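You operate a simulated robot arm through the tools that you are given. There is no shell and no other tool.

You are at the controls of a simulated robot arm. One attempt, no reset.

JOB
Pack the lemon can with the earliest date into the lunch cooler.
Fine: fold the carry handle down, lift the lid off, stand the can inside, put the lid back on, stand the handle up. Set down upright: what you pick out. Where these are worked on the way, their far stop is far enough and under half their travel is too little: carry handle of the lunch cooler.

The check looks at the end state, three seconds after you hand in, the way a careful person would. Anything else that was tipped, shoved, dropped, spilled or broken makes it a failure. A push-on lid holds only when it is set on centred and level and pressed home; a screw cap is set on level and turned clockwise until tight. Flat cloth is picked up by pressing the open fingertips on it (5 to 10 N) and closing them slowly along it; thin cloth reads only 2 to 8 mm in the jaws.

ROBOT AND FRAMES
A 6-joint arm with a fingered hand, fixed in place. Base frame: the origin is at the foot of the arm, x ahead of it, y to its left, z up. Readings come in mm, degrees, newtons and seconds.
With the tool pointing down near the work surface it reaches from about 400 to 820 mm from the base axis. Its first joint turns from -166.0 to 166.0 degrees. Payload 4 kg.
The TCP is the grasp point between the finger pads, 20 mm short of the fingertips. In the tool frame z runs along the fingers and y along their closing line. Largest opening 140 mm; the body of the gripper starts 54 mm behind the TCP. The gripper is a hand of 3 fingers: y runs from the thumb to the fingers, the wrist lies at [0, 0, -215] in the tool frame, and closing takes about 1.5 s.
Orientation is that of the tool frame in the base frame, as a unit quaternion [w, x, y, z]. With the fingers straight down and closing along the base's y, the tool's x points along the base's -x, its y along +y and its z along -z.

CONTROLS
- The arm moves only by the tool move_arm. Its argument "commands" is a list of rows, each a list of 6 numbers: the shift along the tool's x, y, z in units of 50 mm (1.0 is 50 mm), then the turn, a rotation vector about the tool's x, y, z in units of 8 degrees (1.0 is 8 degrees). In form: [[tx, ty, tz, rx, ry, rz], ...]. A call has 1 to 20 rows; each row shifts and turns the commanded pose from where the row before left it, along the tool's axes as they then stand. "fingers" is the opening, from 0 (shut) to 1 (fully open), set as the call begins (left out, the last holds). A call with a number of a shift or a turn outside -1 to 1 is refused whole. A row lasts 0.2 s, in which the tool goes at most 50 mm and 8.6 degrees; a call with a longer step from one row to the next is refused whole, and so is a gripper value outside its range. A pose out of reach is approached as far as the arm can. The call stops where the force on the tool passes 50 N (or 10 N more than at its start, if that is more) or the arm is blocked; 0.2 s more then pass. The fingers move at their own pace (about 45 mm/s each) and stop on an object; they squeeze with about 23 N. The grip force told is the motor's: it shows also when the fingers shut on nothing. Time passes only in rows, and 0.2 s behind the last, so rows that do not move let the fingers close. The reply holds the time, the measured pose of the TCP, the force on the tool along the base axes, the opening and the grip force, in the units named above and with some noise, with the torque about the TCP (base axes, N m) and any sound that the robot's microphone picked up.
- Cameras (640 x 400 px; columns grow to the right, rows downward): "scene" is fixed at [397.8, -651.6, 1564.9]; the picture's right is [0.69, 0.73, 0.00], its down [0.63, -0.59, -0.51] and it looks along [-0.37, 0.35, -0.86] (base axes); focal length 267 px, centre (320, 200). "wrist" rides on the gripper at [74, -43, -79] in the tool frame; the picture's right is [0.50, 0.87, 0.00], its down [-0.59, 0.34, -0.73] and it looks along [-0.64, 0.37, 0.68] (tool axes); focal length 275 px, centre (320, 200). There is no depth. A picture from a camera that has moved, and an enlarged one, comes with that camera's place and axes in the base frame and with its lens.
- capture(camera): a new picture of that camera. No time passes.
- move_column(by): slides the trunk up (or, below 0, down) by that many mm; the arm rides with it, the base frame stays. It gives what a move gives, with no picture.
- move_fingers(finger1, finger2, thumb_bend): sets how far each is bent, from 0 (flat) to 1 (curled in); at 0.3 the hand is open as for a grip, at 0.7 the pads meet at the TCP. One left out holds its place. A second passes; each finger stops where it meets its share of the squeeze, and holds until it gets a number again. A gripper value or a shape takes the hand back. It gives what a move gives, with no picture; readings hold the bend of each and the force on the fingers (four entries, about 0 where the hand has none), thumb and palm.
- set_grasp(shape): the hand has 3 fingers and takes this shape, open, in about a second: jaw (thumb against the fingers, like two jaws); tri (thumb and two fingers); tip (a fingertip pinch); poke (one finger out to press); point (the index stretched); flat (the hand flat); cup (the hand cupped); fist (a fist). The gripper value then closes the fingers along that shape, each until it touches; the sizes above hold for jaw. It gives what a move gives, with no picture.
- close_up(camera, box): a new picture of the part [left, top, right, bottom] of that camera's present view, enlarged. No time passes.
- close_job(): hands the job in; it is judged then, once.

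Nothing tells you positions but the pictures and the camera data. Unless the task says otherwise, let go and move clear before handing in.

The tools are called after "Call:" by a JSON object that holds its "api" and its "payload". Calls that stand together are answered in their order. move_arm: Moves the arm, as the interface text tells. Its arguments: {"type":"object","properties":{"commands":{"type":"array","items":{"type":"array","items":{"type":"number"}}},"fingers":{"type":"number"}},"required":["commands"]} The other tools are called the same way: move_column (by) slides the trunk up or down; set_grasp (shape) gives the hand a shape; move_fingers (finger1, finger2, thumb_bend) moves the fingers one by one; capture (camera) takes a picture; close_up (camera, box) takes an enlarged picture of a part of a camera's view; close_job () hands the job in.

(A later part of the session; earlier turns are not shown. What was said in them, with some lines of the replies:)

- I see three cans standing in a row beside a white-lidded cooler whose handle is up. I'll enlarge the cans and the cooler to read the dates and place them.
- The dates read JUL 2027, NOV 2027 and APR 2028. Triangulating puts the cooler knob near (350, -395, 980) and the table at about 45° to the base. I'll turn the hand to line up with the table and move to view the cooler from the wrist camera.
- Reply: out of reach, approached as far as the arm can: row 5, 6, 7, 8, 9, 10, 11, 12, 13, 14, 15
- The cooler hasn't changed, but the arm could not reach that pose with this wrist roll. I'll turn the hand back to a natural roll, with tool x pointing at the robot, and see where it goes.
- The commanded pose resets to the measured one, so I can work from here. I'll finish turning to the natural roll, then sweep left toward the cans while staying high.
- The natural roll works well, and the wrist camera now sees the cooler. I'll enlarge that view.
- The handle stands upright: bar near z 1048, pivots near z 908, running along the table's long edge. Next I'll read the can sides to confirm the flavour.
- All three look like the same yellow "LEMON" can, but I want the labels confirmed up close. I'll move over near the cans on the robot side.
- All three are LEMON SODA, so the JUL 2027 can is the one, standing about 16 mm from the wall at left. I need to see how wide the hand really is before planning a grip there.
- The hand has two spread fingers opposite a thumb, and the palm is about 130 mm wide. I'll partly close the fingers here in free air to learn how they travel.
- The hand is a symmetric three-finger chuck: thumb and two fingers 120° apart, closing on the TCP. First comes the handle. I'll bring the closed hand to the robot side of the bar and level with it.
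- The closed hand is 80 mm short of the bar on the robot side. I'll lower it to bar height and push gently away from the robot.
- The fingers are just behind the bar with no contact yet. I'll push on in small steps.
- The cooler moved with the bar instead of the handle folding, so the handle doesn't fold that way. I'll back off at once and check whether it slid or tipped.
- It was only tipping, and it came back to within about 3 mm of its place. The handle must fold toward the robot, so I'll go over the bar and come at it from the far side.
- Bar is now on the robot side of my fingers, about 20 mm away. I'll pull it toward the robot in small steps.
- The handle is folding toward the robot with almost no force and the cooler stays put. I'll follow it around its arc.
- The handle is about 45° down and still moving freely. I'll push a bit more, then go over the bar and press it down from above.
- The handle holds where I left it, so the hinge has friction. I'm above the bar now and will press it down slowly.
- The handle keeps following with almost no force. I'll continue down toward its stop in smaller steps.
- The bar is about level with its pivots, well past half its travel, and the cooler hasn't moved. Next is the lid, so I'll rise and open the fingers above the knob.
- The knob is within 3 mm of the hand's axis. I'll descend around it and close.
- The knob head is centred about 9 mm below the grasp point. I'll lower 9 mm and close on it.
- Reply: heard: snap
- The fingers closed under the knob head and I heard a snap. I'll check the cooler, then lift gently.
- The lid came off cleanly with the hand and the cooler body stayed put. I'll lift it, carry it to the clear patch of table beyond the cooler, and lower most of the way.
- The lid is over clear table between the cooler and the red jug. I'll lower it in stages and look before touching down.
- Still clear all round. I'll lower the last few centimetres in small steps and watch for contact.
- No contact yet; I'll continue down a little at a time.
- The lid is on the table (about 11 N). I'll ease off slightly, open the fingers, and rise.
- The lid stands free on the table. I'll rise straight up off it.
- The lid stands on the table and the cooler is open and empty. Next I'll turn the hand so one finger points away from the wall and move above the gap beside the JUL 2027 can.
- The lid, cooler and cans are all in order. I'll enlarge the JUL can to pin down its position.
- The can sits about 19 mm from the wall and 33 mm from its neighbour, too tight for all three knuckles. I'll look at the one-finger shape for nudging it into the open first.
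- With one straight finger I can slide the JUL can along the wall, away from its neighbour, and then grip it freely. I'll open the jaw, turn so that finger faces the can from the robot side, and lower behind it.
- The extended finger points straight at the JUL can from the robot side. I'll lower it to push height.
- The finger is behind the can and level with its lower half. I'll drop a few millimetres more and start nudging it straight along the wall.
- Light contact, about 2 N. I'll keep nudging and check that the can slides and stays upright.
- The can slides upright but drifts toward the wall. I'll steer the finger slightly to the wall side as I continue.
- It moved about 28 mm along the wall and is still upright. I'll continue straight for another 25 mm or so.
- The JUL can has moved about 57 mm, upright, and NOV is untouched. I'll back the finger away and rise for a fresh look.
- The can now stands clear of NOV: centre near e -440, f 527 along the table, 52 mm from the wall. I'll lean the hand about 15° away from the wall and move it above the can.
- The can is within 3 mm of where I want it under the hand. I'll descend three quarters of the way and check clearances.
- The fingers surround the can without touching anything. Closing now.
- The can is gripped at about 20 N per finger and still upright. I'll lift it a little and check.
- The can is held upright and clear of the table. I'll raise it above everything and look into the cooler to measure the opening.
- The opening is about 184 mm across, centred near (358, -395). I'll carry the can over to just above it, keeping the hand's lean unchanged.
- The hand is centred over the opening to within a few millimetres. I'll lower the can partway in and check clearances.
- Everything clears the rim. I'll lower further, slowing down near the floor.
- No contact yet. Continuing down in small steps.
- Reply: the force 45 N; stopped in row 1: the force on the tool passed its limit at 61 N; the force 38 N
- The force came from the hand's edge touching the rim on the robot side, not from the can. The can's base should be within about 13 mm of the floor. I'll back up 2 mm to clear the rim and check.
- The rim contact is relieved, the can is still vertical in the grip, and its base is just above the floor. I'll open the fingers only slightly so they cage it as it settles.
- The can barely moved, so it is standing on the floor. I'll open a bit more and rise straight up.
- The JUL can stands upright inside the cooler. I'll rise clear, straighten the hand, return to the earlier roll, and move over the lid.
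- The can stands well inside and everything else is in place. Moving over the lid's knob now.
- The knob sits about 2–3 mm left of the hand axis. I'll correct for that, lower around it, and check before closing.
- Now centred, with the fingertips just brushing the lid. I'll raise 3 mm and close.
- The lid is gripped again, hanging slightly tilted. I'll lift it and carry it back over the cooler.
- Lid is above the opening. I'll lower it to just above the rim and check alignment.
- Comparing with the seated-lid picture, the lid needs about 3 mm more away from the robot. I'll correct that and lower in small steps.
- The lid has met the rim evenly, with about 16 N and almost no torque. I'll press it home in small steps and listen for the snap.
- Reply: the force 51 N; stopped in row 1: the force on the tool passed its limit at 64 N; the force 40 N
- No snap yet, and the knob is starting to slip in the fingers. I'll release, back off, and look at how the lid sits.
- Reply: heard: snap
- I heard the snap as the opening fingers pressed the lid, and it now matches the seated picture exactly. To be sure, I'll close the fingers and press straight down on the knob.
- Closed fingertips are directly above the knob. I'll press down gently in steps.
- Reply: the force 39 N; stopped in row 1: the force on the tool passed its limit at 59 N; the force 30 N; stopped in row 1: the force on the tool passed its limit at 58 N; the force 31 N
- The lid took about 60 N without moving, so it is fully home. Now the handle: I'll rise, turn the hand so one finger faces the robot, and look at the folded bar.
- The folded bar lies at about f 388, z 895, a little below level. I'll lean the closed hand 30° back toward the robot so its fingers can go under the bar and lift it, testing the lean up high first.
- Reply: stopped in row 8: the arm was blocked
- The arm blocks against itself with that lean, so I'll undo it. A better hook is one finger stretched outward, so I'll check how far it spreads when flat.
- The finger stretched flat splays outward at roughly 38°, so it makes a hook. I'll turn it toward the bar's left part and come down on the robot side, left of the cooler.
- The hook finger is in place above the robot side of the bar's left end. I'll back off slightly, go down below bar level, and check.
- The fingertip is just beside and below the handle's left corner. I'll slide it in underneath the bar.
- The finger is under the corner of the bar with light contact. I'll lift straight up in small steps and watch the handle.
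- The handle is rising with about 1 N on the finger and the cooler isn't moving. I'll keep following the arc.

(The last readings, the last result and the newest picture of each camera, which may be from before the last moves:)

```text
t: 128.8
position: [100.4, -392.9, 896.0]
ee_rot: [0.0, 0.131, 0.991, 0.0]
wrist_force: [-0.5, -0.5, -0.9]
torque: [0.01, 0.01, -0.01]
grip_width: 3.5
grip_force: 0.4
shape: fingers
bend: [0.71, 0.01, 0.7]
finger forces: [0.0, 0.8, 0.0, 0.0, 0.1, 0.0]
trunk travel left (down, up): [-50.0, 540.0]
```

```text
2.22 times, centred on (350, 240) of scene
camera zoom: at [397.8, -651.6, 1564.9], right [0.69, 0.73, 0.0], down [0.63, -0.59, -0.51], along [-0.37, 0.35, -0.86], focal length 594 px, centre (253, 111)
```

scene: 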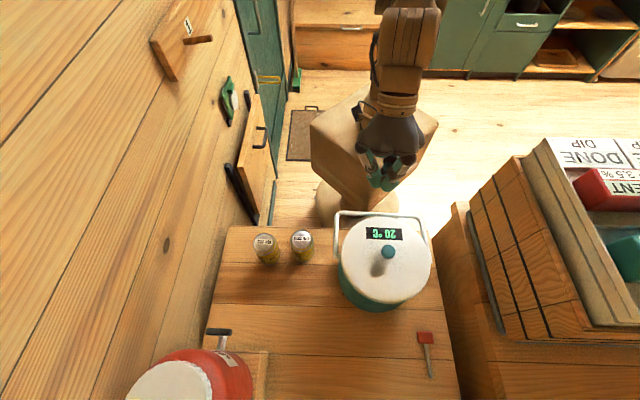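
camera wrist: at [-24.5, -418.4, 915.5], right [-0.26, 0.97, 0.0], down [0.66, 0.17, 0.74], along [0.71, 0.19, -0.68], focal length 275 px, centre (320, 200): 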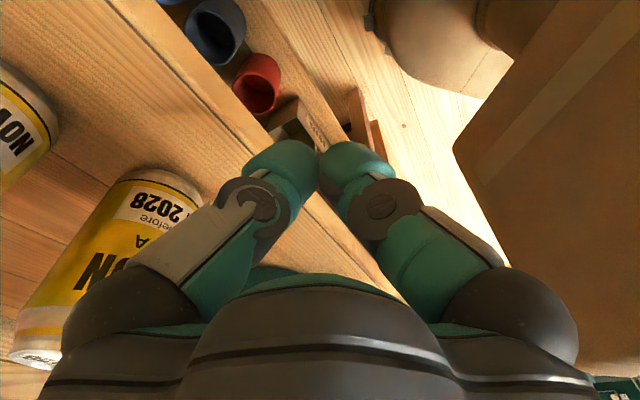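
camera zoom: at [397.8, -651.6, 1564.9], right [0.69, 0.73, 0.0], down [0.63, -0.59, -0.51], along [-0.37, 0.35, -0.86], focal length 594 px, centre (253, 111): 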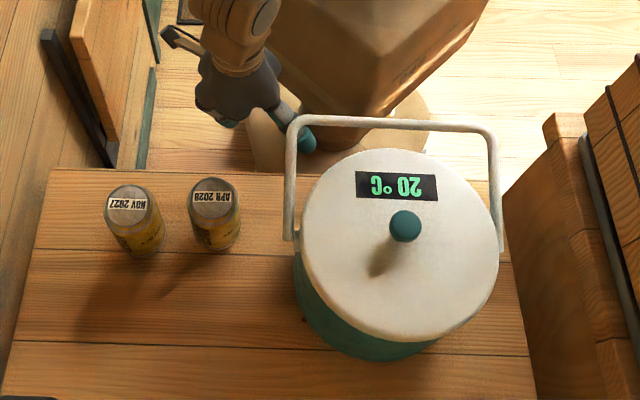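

Working well. Continuing the lift along the arc, now moving forward as well as up.

Call:
{"api": "move_arm", "payload": {"commands": [[-0.05, -0.029, -0.16, 0, 0, 0], [-0.06, -0.034, -0.155, 0, 0, 0], [-0.066, -0.038, -0.152, 0, 0, 0], [-0.075, -0.043, -0.147, 0, 0, 0], [-0.08, -0.046, -0.145, 0, 0, 0], [-0.09, -0.052, -0.13, 0, 0, 0], [-0.095, -0.055, -0.125, 0, 0, 0], [-0.1, -0.058, -0.115, 0, 0, 0], [-0.1, -0.058, -0.11, 0, 0, 0], [0, 0, 0, 0, 0, 0]]}}

Call:
{"api": "close_up", "payload": {"camera": "scene", "box": [260, 150, 440, 330]}}

Call:
{"api": "capture", "payload": {"camera": "wrist"}}

```text
t: 131.0
position: [128.1, -421.0, 954.2]
ee_rot: [0.001, 0.131, 0.991, 0.0]
wrist_force: [0.2, 1.0, -0.6]
torque: [-0.02, 0.04, 0.03]
grip_width: 3.6
grip_force: 0.0
shape: fingers
bend: [0.71, 0.01, 0.7]
finger forces: [0.0, 0.3, 0.1, 0.0, 0.1, 0.1]
trunk travel left (down, up): [-50.0, 540.0]
```

```text
2.22 times, centred on (350, 240) of scene
camera zoom: at [397.8, -651.6, 1564.9], right [0.69, 0.73, 0.0], down [0.63, -0.59, -0.51], along [-0.37, 0.35, -0.86], focal length 594 px, centre (253, 111)
```

zoom: 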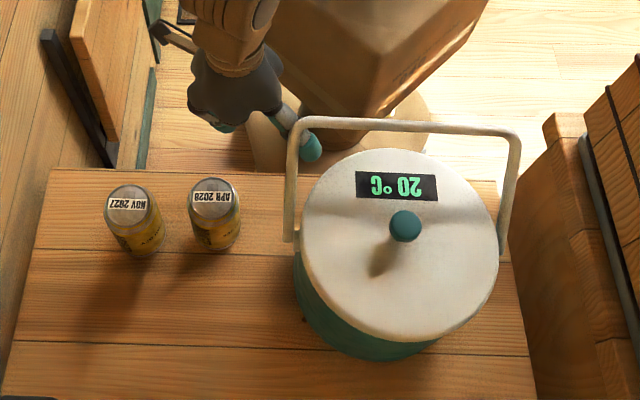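

```text
taken
camera wrist: at [44.9, -443.7, 1033.6], right [-0.26, 0.97, 0.0], down [0.66, 0.17, 0.74], along [0.71, 0.19, -0.68], focal length 275 px, centre (320, 200)
```

wrist: 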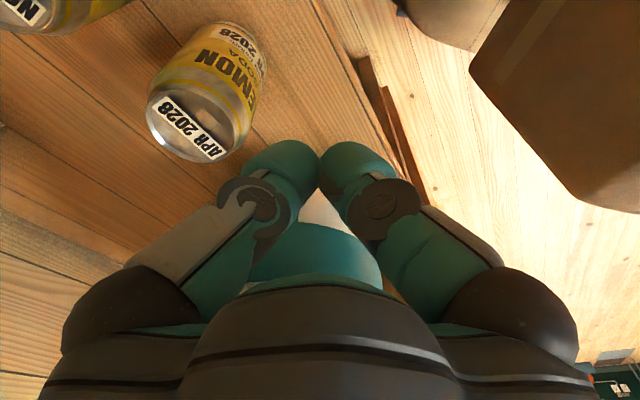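

About half way up. I'll continue forward and up toward vertical.

Call:
{"api": "move_arm", "payload": {"commands": [[-0.115, -0.066, -0.105, 0, 0, 0], [-0.12, -0.069, -0.1, 0, 0, 0], [-0.125, -0.072, -0.09, 0, 0, 0], [-0.125, -0.072, -0.08, 0, 0, 0], [-0.13, -0.075, -0.07, 0, 0, 0], [-0.13, -0.075, -0.06, 0, 0, 0], [0, 0, 0, 0, 0, 0]]}}

Call:
{"api": "close_up", "payload": {"camera": "scene", "box": [260, 150, 440, 330]}}

```text
t: 132.6
position: [159.1, -452.3, 981.7]
ee_rot: [0.001, 0.132, 0.991, 0.0]
wrist_force: [-0.8, 0.0, -0.3]
torque: [-0.06, 0.01, 0.01]
grip_width: 3.6
grip_force: 0.2
shape: fingers
bend: [0.71, 0.01, 0.7]
finger forces: [0.1, 0.3, 0.0, 0.1, 0.0, 0.0]
trunk travel left (down, up): [-50.0, 540.0]
```

```text
2.22 times, centred on (350, 240) of scene
camera zoom: at [397.8, -651.6, 1564.9], right [0.69, 0.73, 0.0], down [0.63, -0.59, -0.51], along [-0.37, 0.35, -0.86], focal length 594 px, centre (253, 111)
```

zoom: 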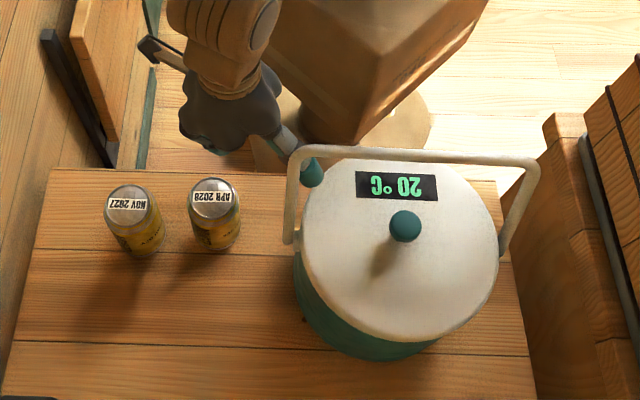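

Call:
{"api": "move_arm", "payload": {"commands": [[-0.13, -0.075, -0.055, 0, 0, 0], [-0.13, -0.075, -0.045, 0, 0, 0], [-0.13, -0.075, -0.035, 0, 0, 0], [-0.13, -0.075, -0.03, 0, 0, 0], [0, 0, 0, 0, 0, 0]]}}

Call:
{"api": "close_up", "payload": {"camera": "scene", "box": [260, 150, 440, 330]}}

```text
t: 133.8
position: [179.5, -472.2, 988.9]
ee_rot: [0.001, 0.133, 0.991, 0.0]
wrist_force: [-0.1, 1.1, -0.3]
torque: [0.02, -0.04, -0.01]
grip_width: 3.4
grip_force: 0.1
shape: fingers
bend: [0.71, 0.01, 0.7]
finger forces: [0.0, 0.4, 0.1, 0.0, 0.0, 0.0]
trunk travel left (down, up): [-50.0, 540.0]
```

```text
2.22 times, centred on (350, 240) of scene
camera zoom: at [397.8, -651.6, 1564.9], right [0.69, 0.73, 0.0], down [0.63, -0.59, -0.51], along [-0.37, 0.35, -0.86], focal length 594 px, centre (253, 111)
```

zoom: 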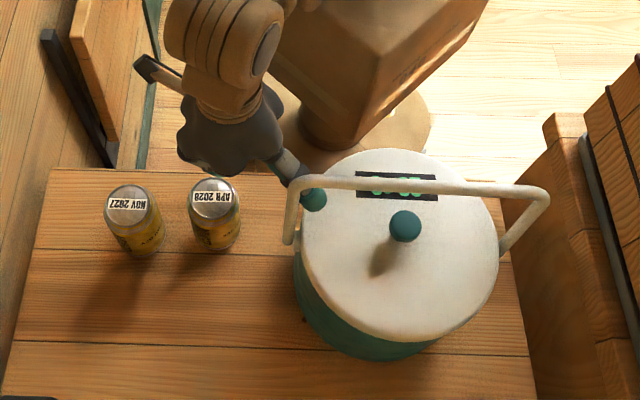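

Almost upright. I'll push the last part in 4 mm steps and stop at the first sign of resistance.

Call:
{"api": "move_arm", "payload": {"commands": [[-0.069, -0.04, -0.005, 0, 0, 0], [-0.069, -0.04, 0, 0, 0, 0], [0, 0, 0, 0, 0, 0]]}}

Call:
{"api": "close_up", "payload": {"camera": "scene", "box": [320, 205, 470, 320]}}

Call:
{"api": "move_arm", "payload": {"commands": [[-0.05, -0.029, 0, 0, 0, 0], [0, 0, 0, 0, 0, 0]]}}

Call:
{"api": "close_up", "payload": {"camera": "scene", "box": [320, 205, 470, 320]}}

```text
t: 134.6
position: [185.5, -478.6, 988.8]
ee_rot: [0.001, 0.131, 0.991, 0.0]
wrist_force: [-0.4, 0.4, -0.4]
torque: [0.01, -0.04, 0.01]
grip_width: 3.5
grip_force: 0.3
shape: fingers
bend: [0.71, 0.01, 0.7]
finger forces: [0.0, 0.6, 0.1, 0.1, 0.0, 0.1]
trunk travel left (down, up): [-50.0, 540.0]
```

```text
3.48 times, centred on (395, 262) of scene
camera zoom: at [397.8, -651.6, 1564.9], right [0.69, 0.73, 0.0], down [0.63, -0.59, -0.51], along [-0.37, 0.35, -0.86], focal length 930 px, centre (59, -17)
```

zoom: 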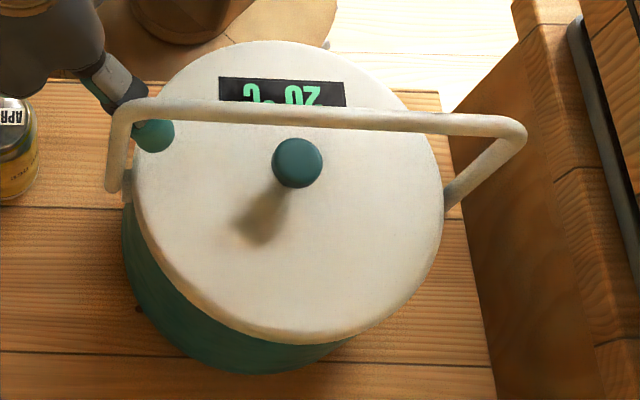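

```text
t: 135.2
position: [187.5, -479.2, 988.7]
ee_rot: [0.001, 0.131, 0.991, 0.001]
wrist_force: [-2.1, 2.6, 1.1]
torque: [-0.05, -0.1, 0.18]
grip_width: 3.8
grip_force: 1.9
shape: fingers
bend: [0.71, 0.0, 0.7]
finger forces: [0.0, 2.9, 0.0, 0.0, 0.0, 0.0]
trunk travel left (down, up): [-50.0, 540.0]
```

```text
3.48 times, centred on (395, 262) of scene
camera zoom: at [397.8, -651.6, 1564.9], right [0.69, 0.73, 0.0], down [0.63, -0.59, -0.51], along [-0.37, 0.35, -0.86], focal length 930 px, centre (59, -17)
```

zoom: 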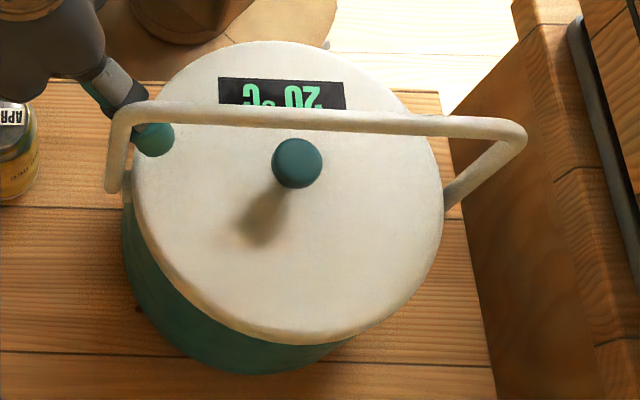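

The handle is at its upright stop, matching the starting picture, with the cooler undisturbed. I'll withdraw the finger backward along its own direction, slightly downward.

Call:
{"api": "move_arm", "payload": {"commands": [[0.05, 0.0, 0.04, 0, 0, 0], [0.1, -0.05, 0.02, 0, 0, 0], [0.17, -0.1, 0, 0, 0, 0], [0.26, -0.15, 0, 0, 0, 0], [0.35, -0.2, 0, 0, 0, 0], [0.43, -0.25, 0, 0, 0, 0], [0.43, -0.25, 0, 0, 0, 0], [0, 0, 0, 0, 0, 0]]}}

Call:
{"api": "close_up", "payload": {"camera": "scene", "box": [320, 205, 470, 320]}}

Call:
{"api": "capture", "payload": {"camera": "scene"}}

```text
t: 137.0
position: [91.8, -506.9, 985.9]
ee_rot: [0.001, 0.131, 0.991, 0.0]
wrist_force: [-0.3, 0.4, 0.8]
torque: [0.0, -0.01, -0.01]
grip_width: 3.7
grip_force: 0.1
shape: fingers
bend: [0.71, 0.0, 0.7]
finger forces: [0.1, 0.0, 0.0, 0.0, 0.0, 0.0]
trunk travel left (down, up): [-50.0, 540.0]
```

```text
3.48 times, centred on (395, 262) of scene
camera zoom: at [397.8, -651.6, 1564.9], right [0.69, 0.73, 0.0], down [0.63, -0.59, -0.51], along [-0.37, 0.35, -0.86], focal length 930 px, centre (59, -17)
```

zoom: 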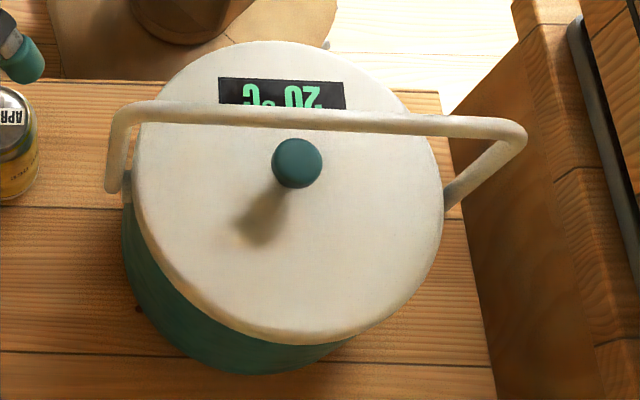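

```text
taken
```

scene: 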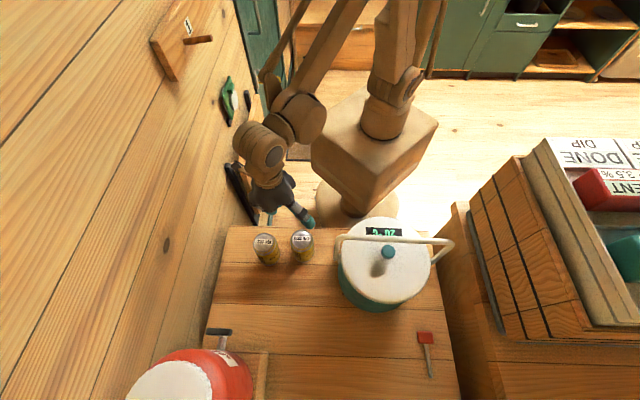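

Everything stands as required: handle up, lid seated, the other cans untouched. I'll raise the hand well clear and take a final look.

Call:
{"api": "move_arm", "payload": {"commands": [[0.1, -0.06, -0.8, 0, 0, 0], [0, 0, -0.9, 0, 0, 0], [0, 0, -0.9, 0, 0, 0], [0, 0, -0.9, 0, 0, 0], [0, 0, 0, 0, 0, 0], [0, 0, 0, 0, 0, 0]]}}

Call:
{"api": "close_up", "payload": {"camera": "scene", "box": [200, 205, 470, 374]}}

Call:
{"api": "capture", "payload": {"camera": "wrist"}}

```text
t: 138.4
position: [84.5, -505.7, 1166.7]
ee_rot: [0.001, 0.131, 0.991, 0.0]
wrist_force: [-0.1, -0.5, 0.1]
torque: [-0.01, -0.02, 0.01]
grip_width: 3.6
grip_force: 0.0
shape: fingers
bend: [0.71, 0.0, 0.7]
finger forces: [0.0, 0.0, 0.0, 0.1, 0.0, 0.0]
trunk travel left (down, up): [-50.0, 540.0]
```

```text
2.37 times, centred on (335, 290) of scene
camera zoom: at [397.8, -651.6, 1564.9], right [0.69, 0.73, 0.0], down [0.63, -0.59, -0.51], along [-0.37, 0.35, -0.86], focal length 633 px, centre (284, -12)
```

zoom: 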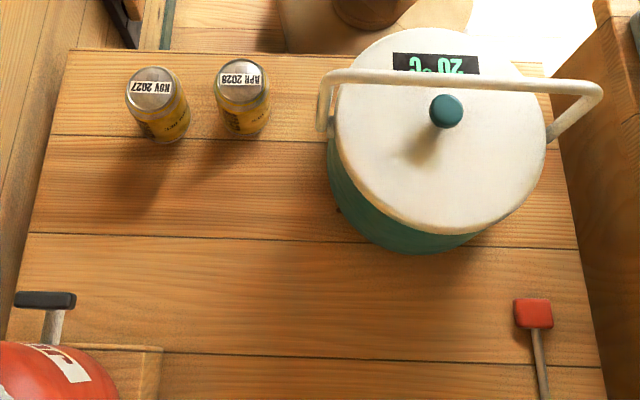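

```text
taken
camera wrist: at [-0.1, -529.3, 1245.2], right [-0.26, 0.97, 0.0], down [0.66, 0.17, 0.74], along [0.71, 0.19, -0.68], focal length 275 px, centre (320, 200)
```

wrist: 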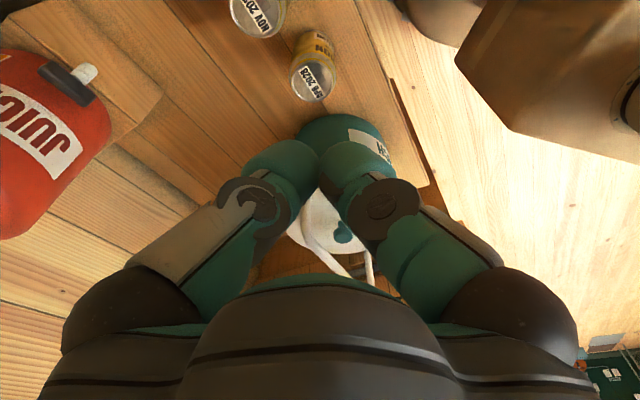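

The JUL 2027 lemon can is in the cooler, the lid is on and pressed home, and the handle stands upright. The other cans and objects are in place and the hand is clear, so I'm handing in.

Call:
{"api": "close_job", "payload": {}}

```text
The job is handed in.
```

I packed the JUL 2027 lemon can into the lunch cooler and handed the job in. All three cans were lemon soda; the other two read NOV 2027 and APR 2028.

- **Can:** it stood upright on the cooler floor when I let go of it. It was too close to the wall to grip where it stood, so I first slid it about 57 mm along the table, still upright.
- **Lid:** it is back on and pressed home. I heard a snap, and it did not move under about 60 N.
- **Handle:** I folded it down to about level, well past half its travel. After packing I raised it until it met its upright stop, and it matches the starting picture.
- **Cooler disturbance:** my first push on the handle was in the wrong direction. It tipped the cooler slightly, and the cooler settled back within about 3 mm of its original spot. Later, while I was lowering the can, the hand pressed on the cooler rim at about 60 N. The cooler did not shift.
- **Everything else:** the other two cans, the juice jug and the red-headed tool look untouched in the final picture. The hand is clear.
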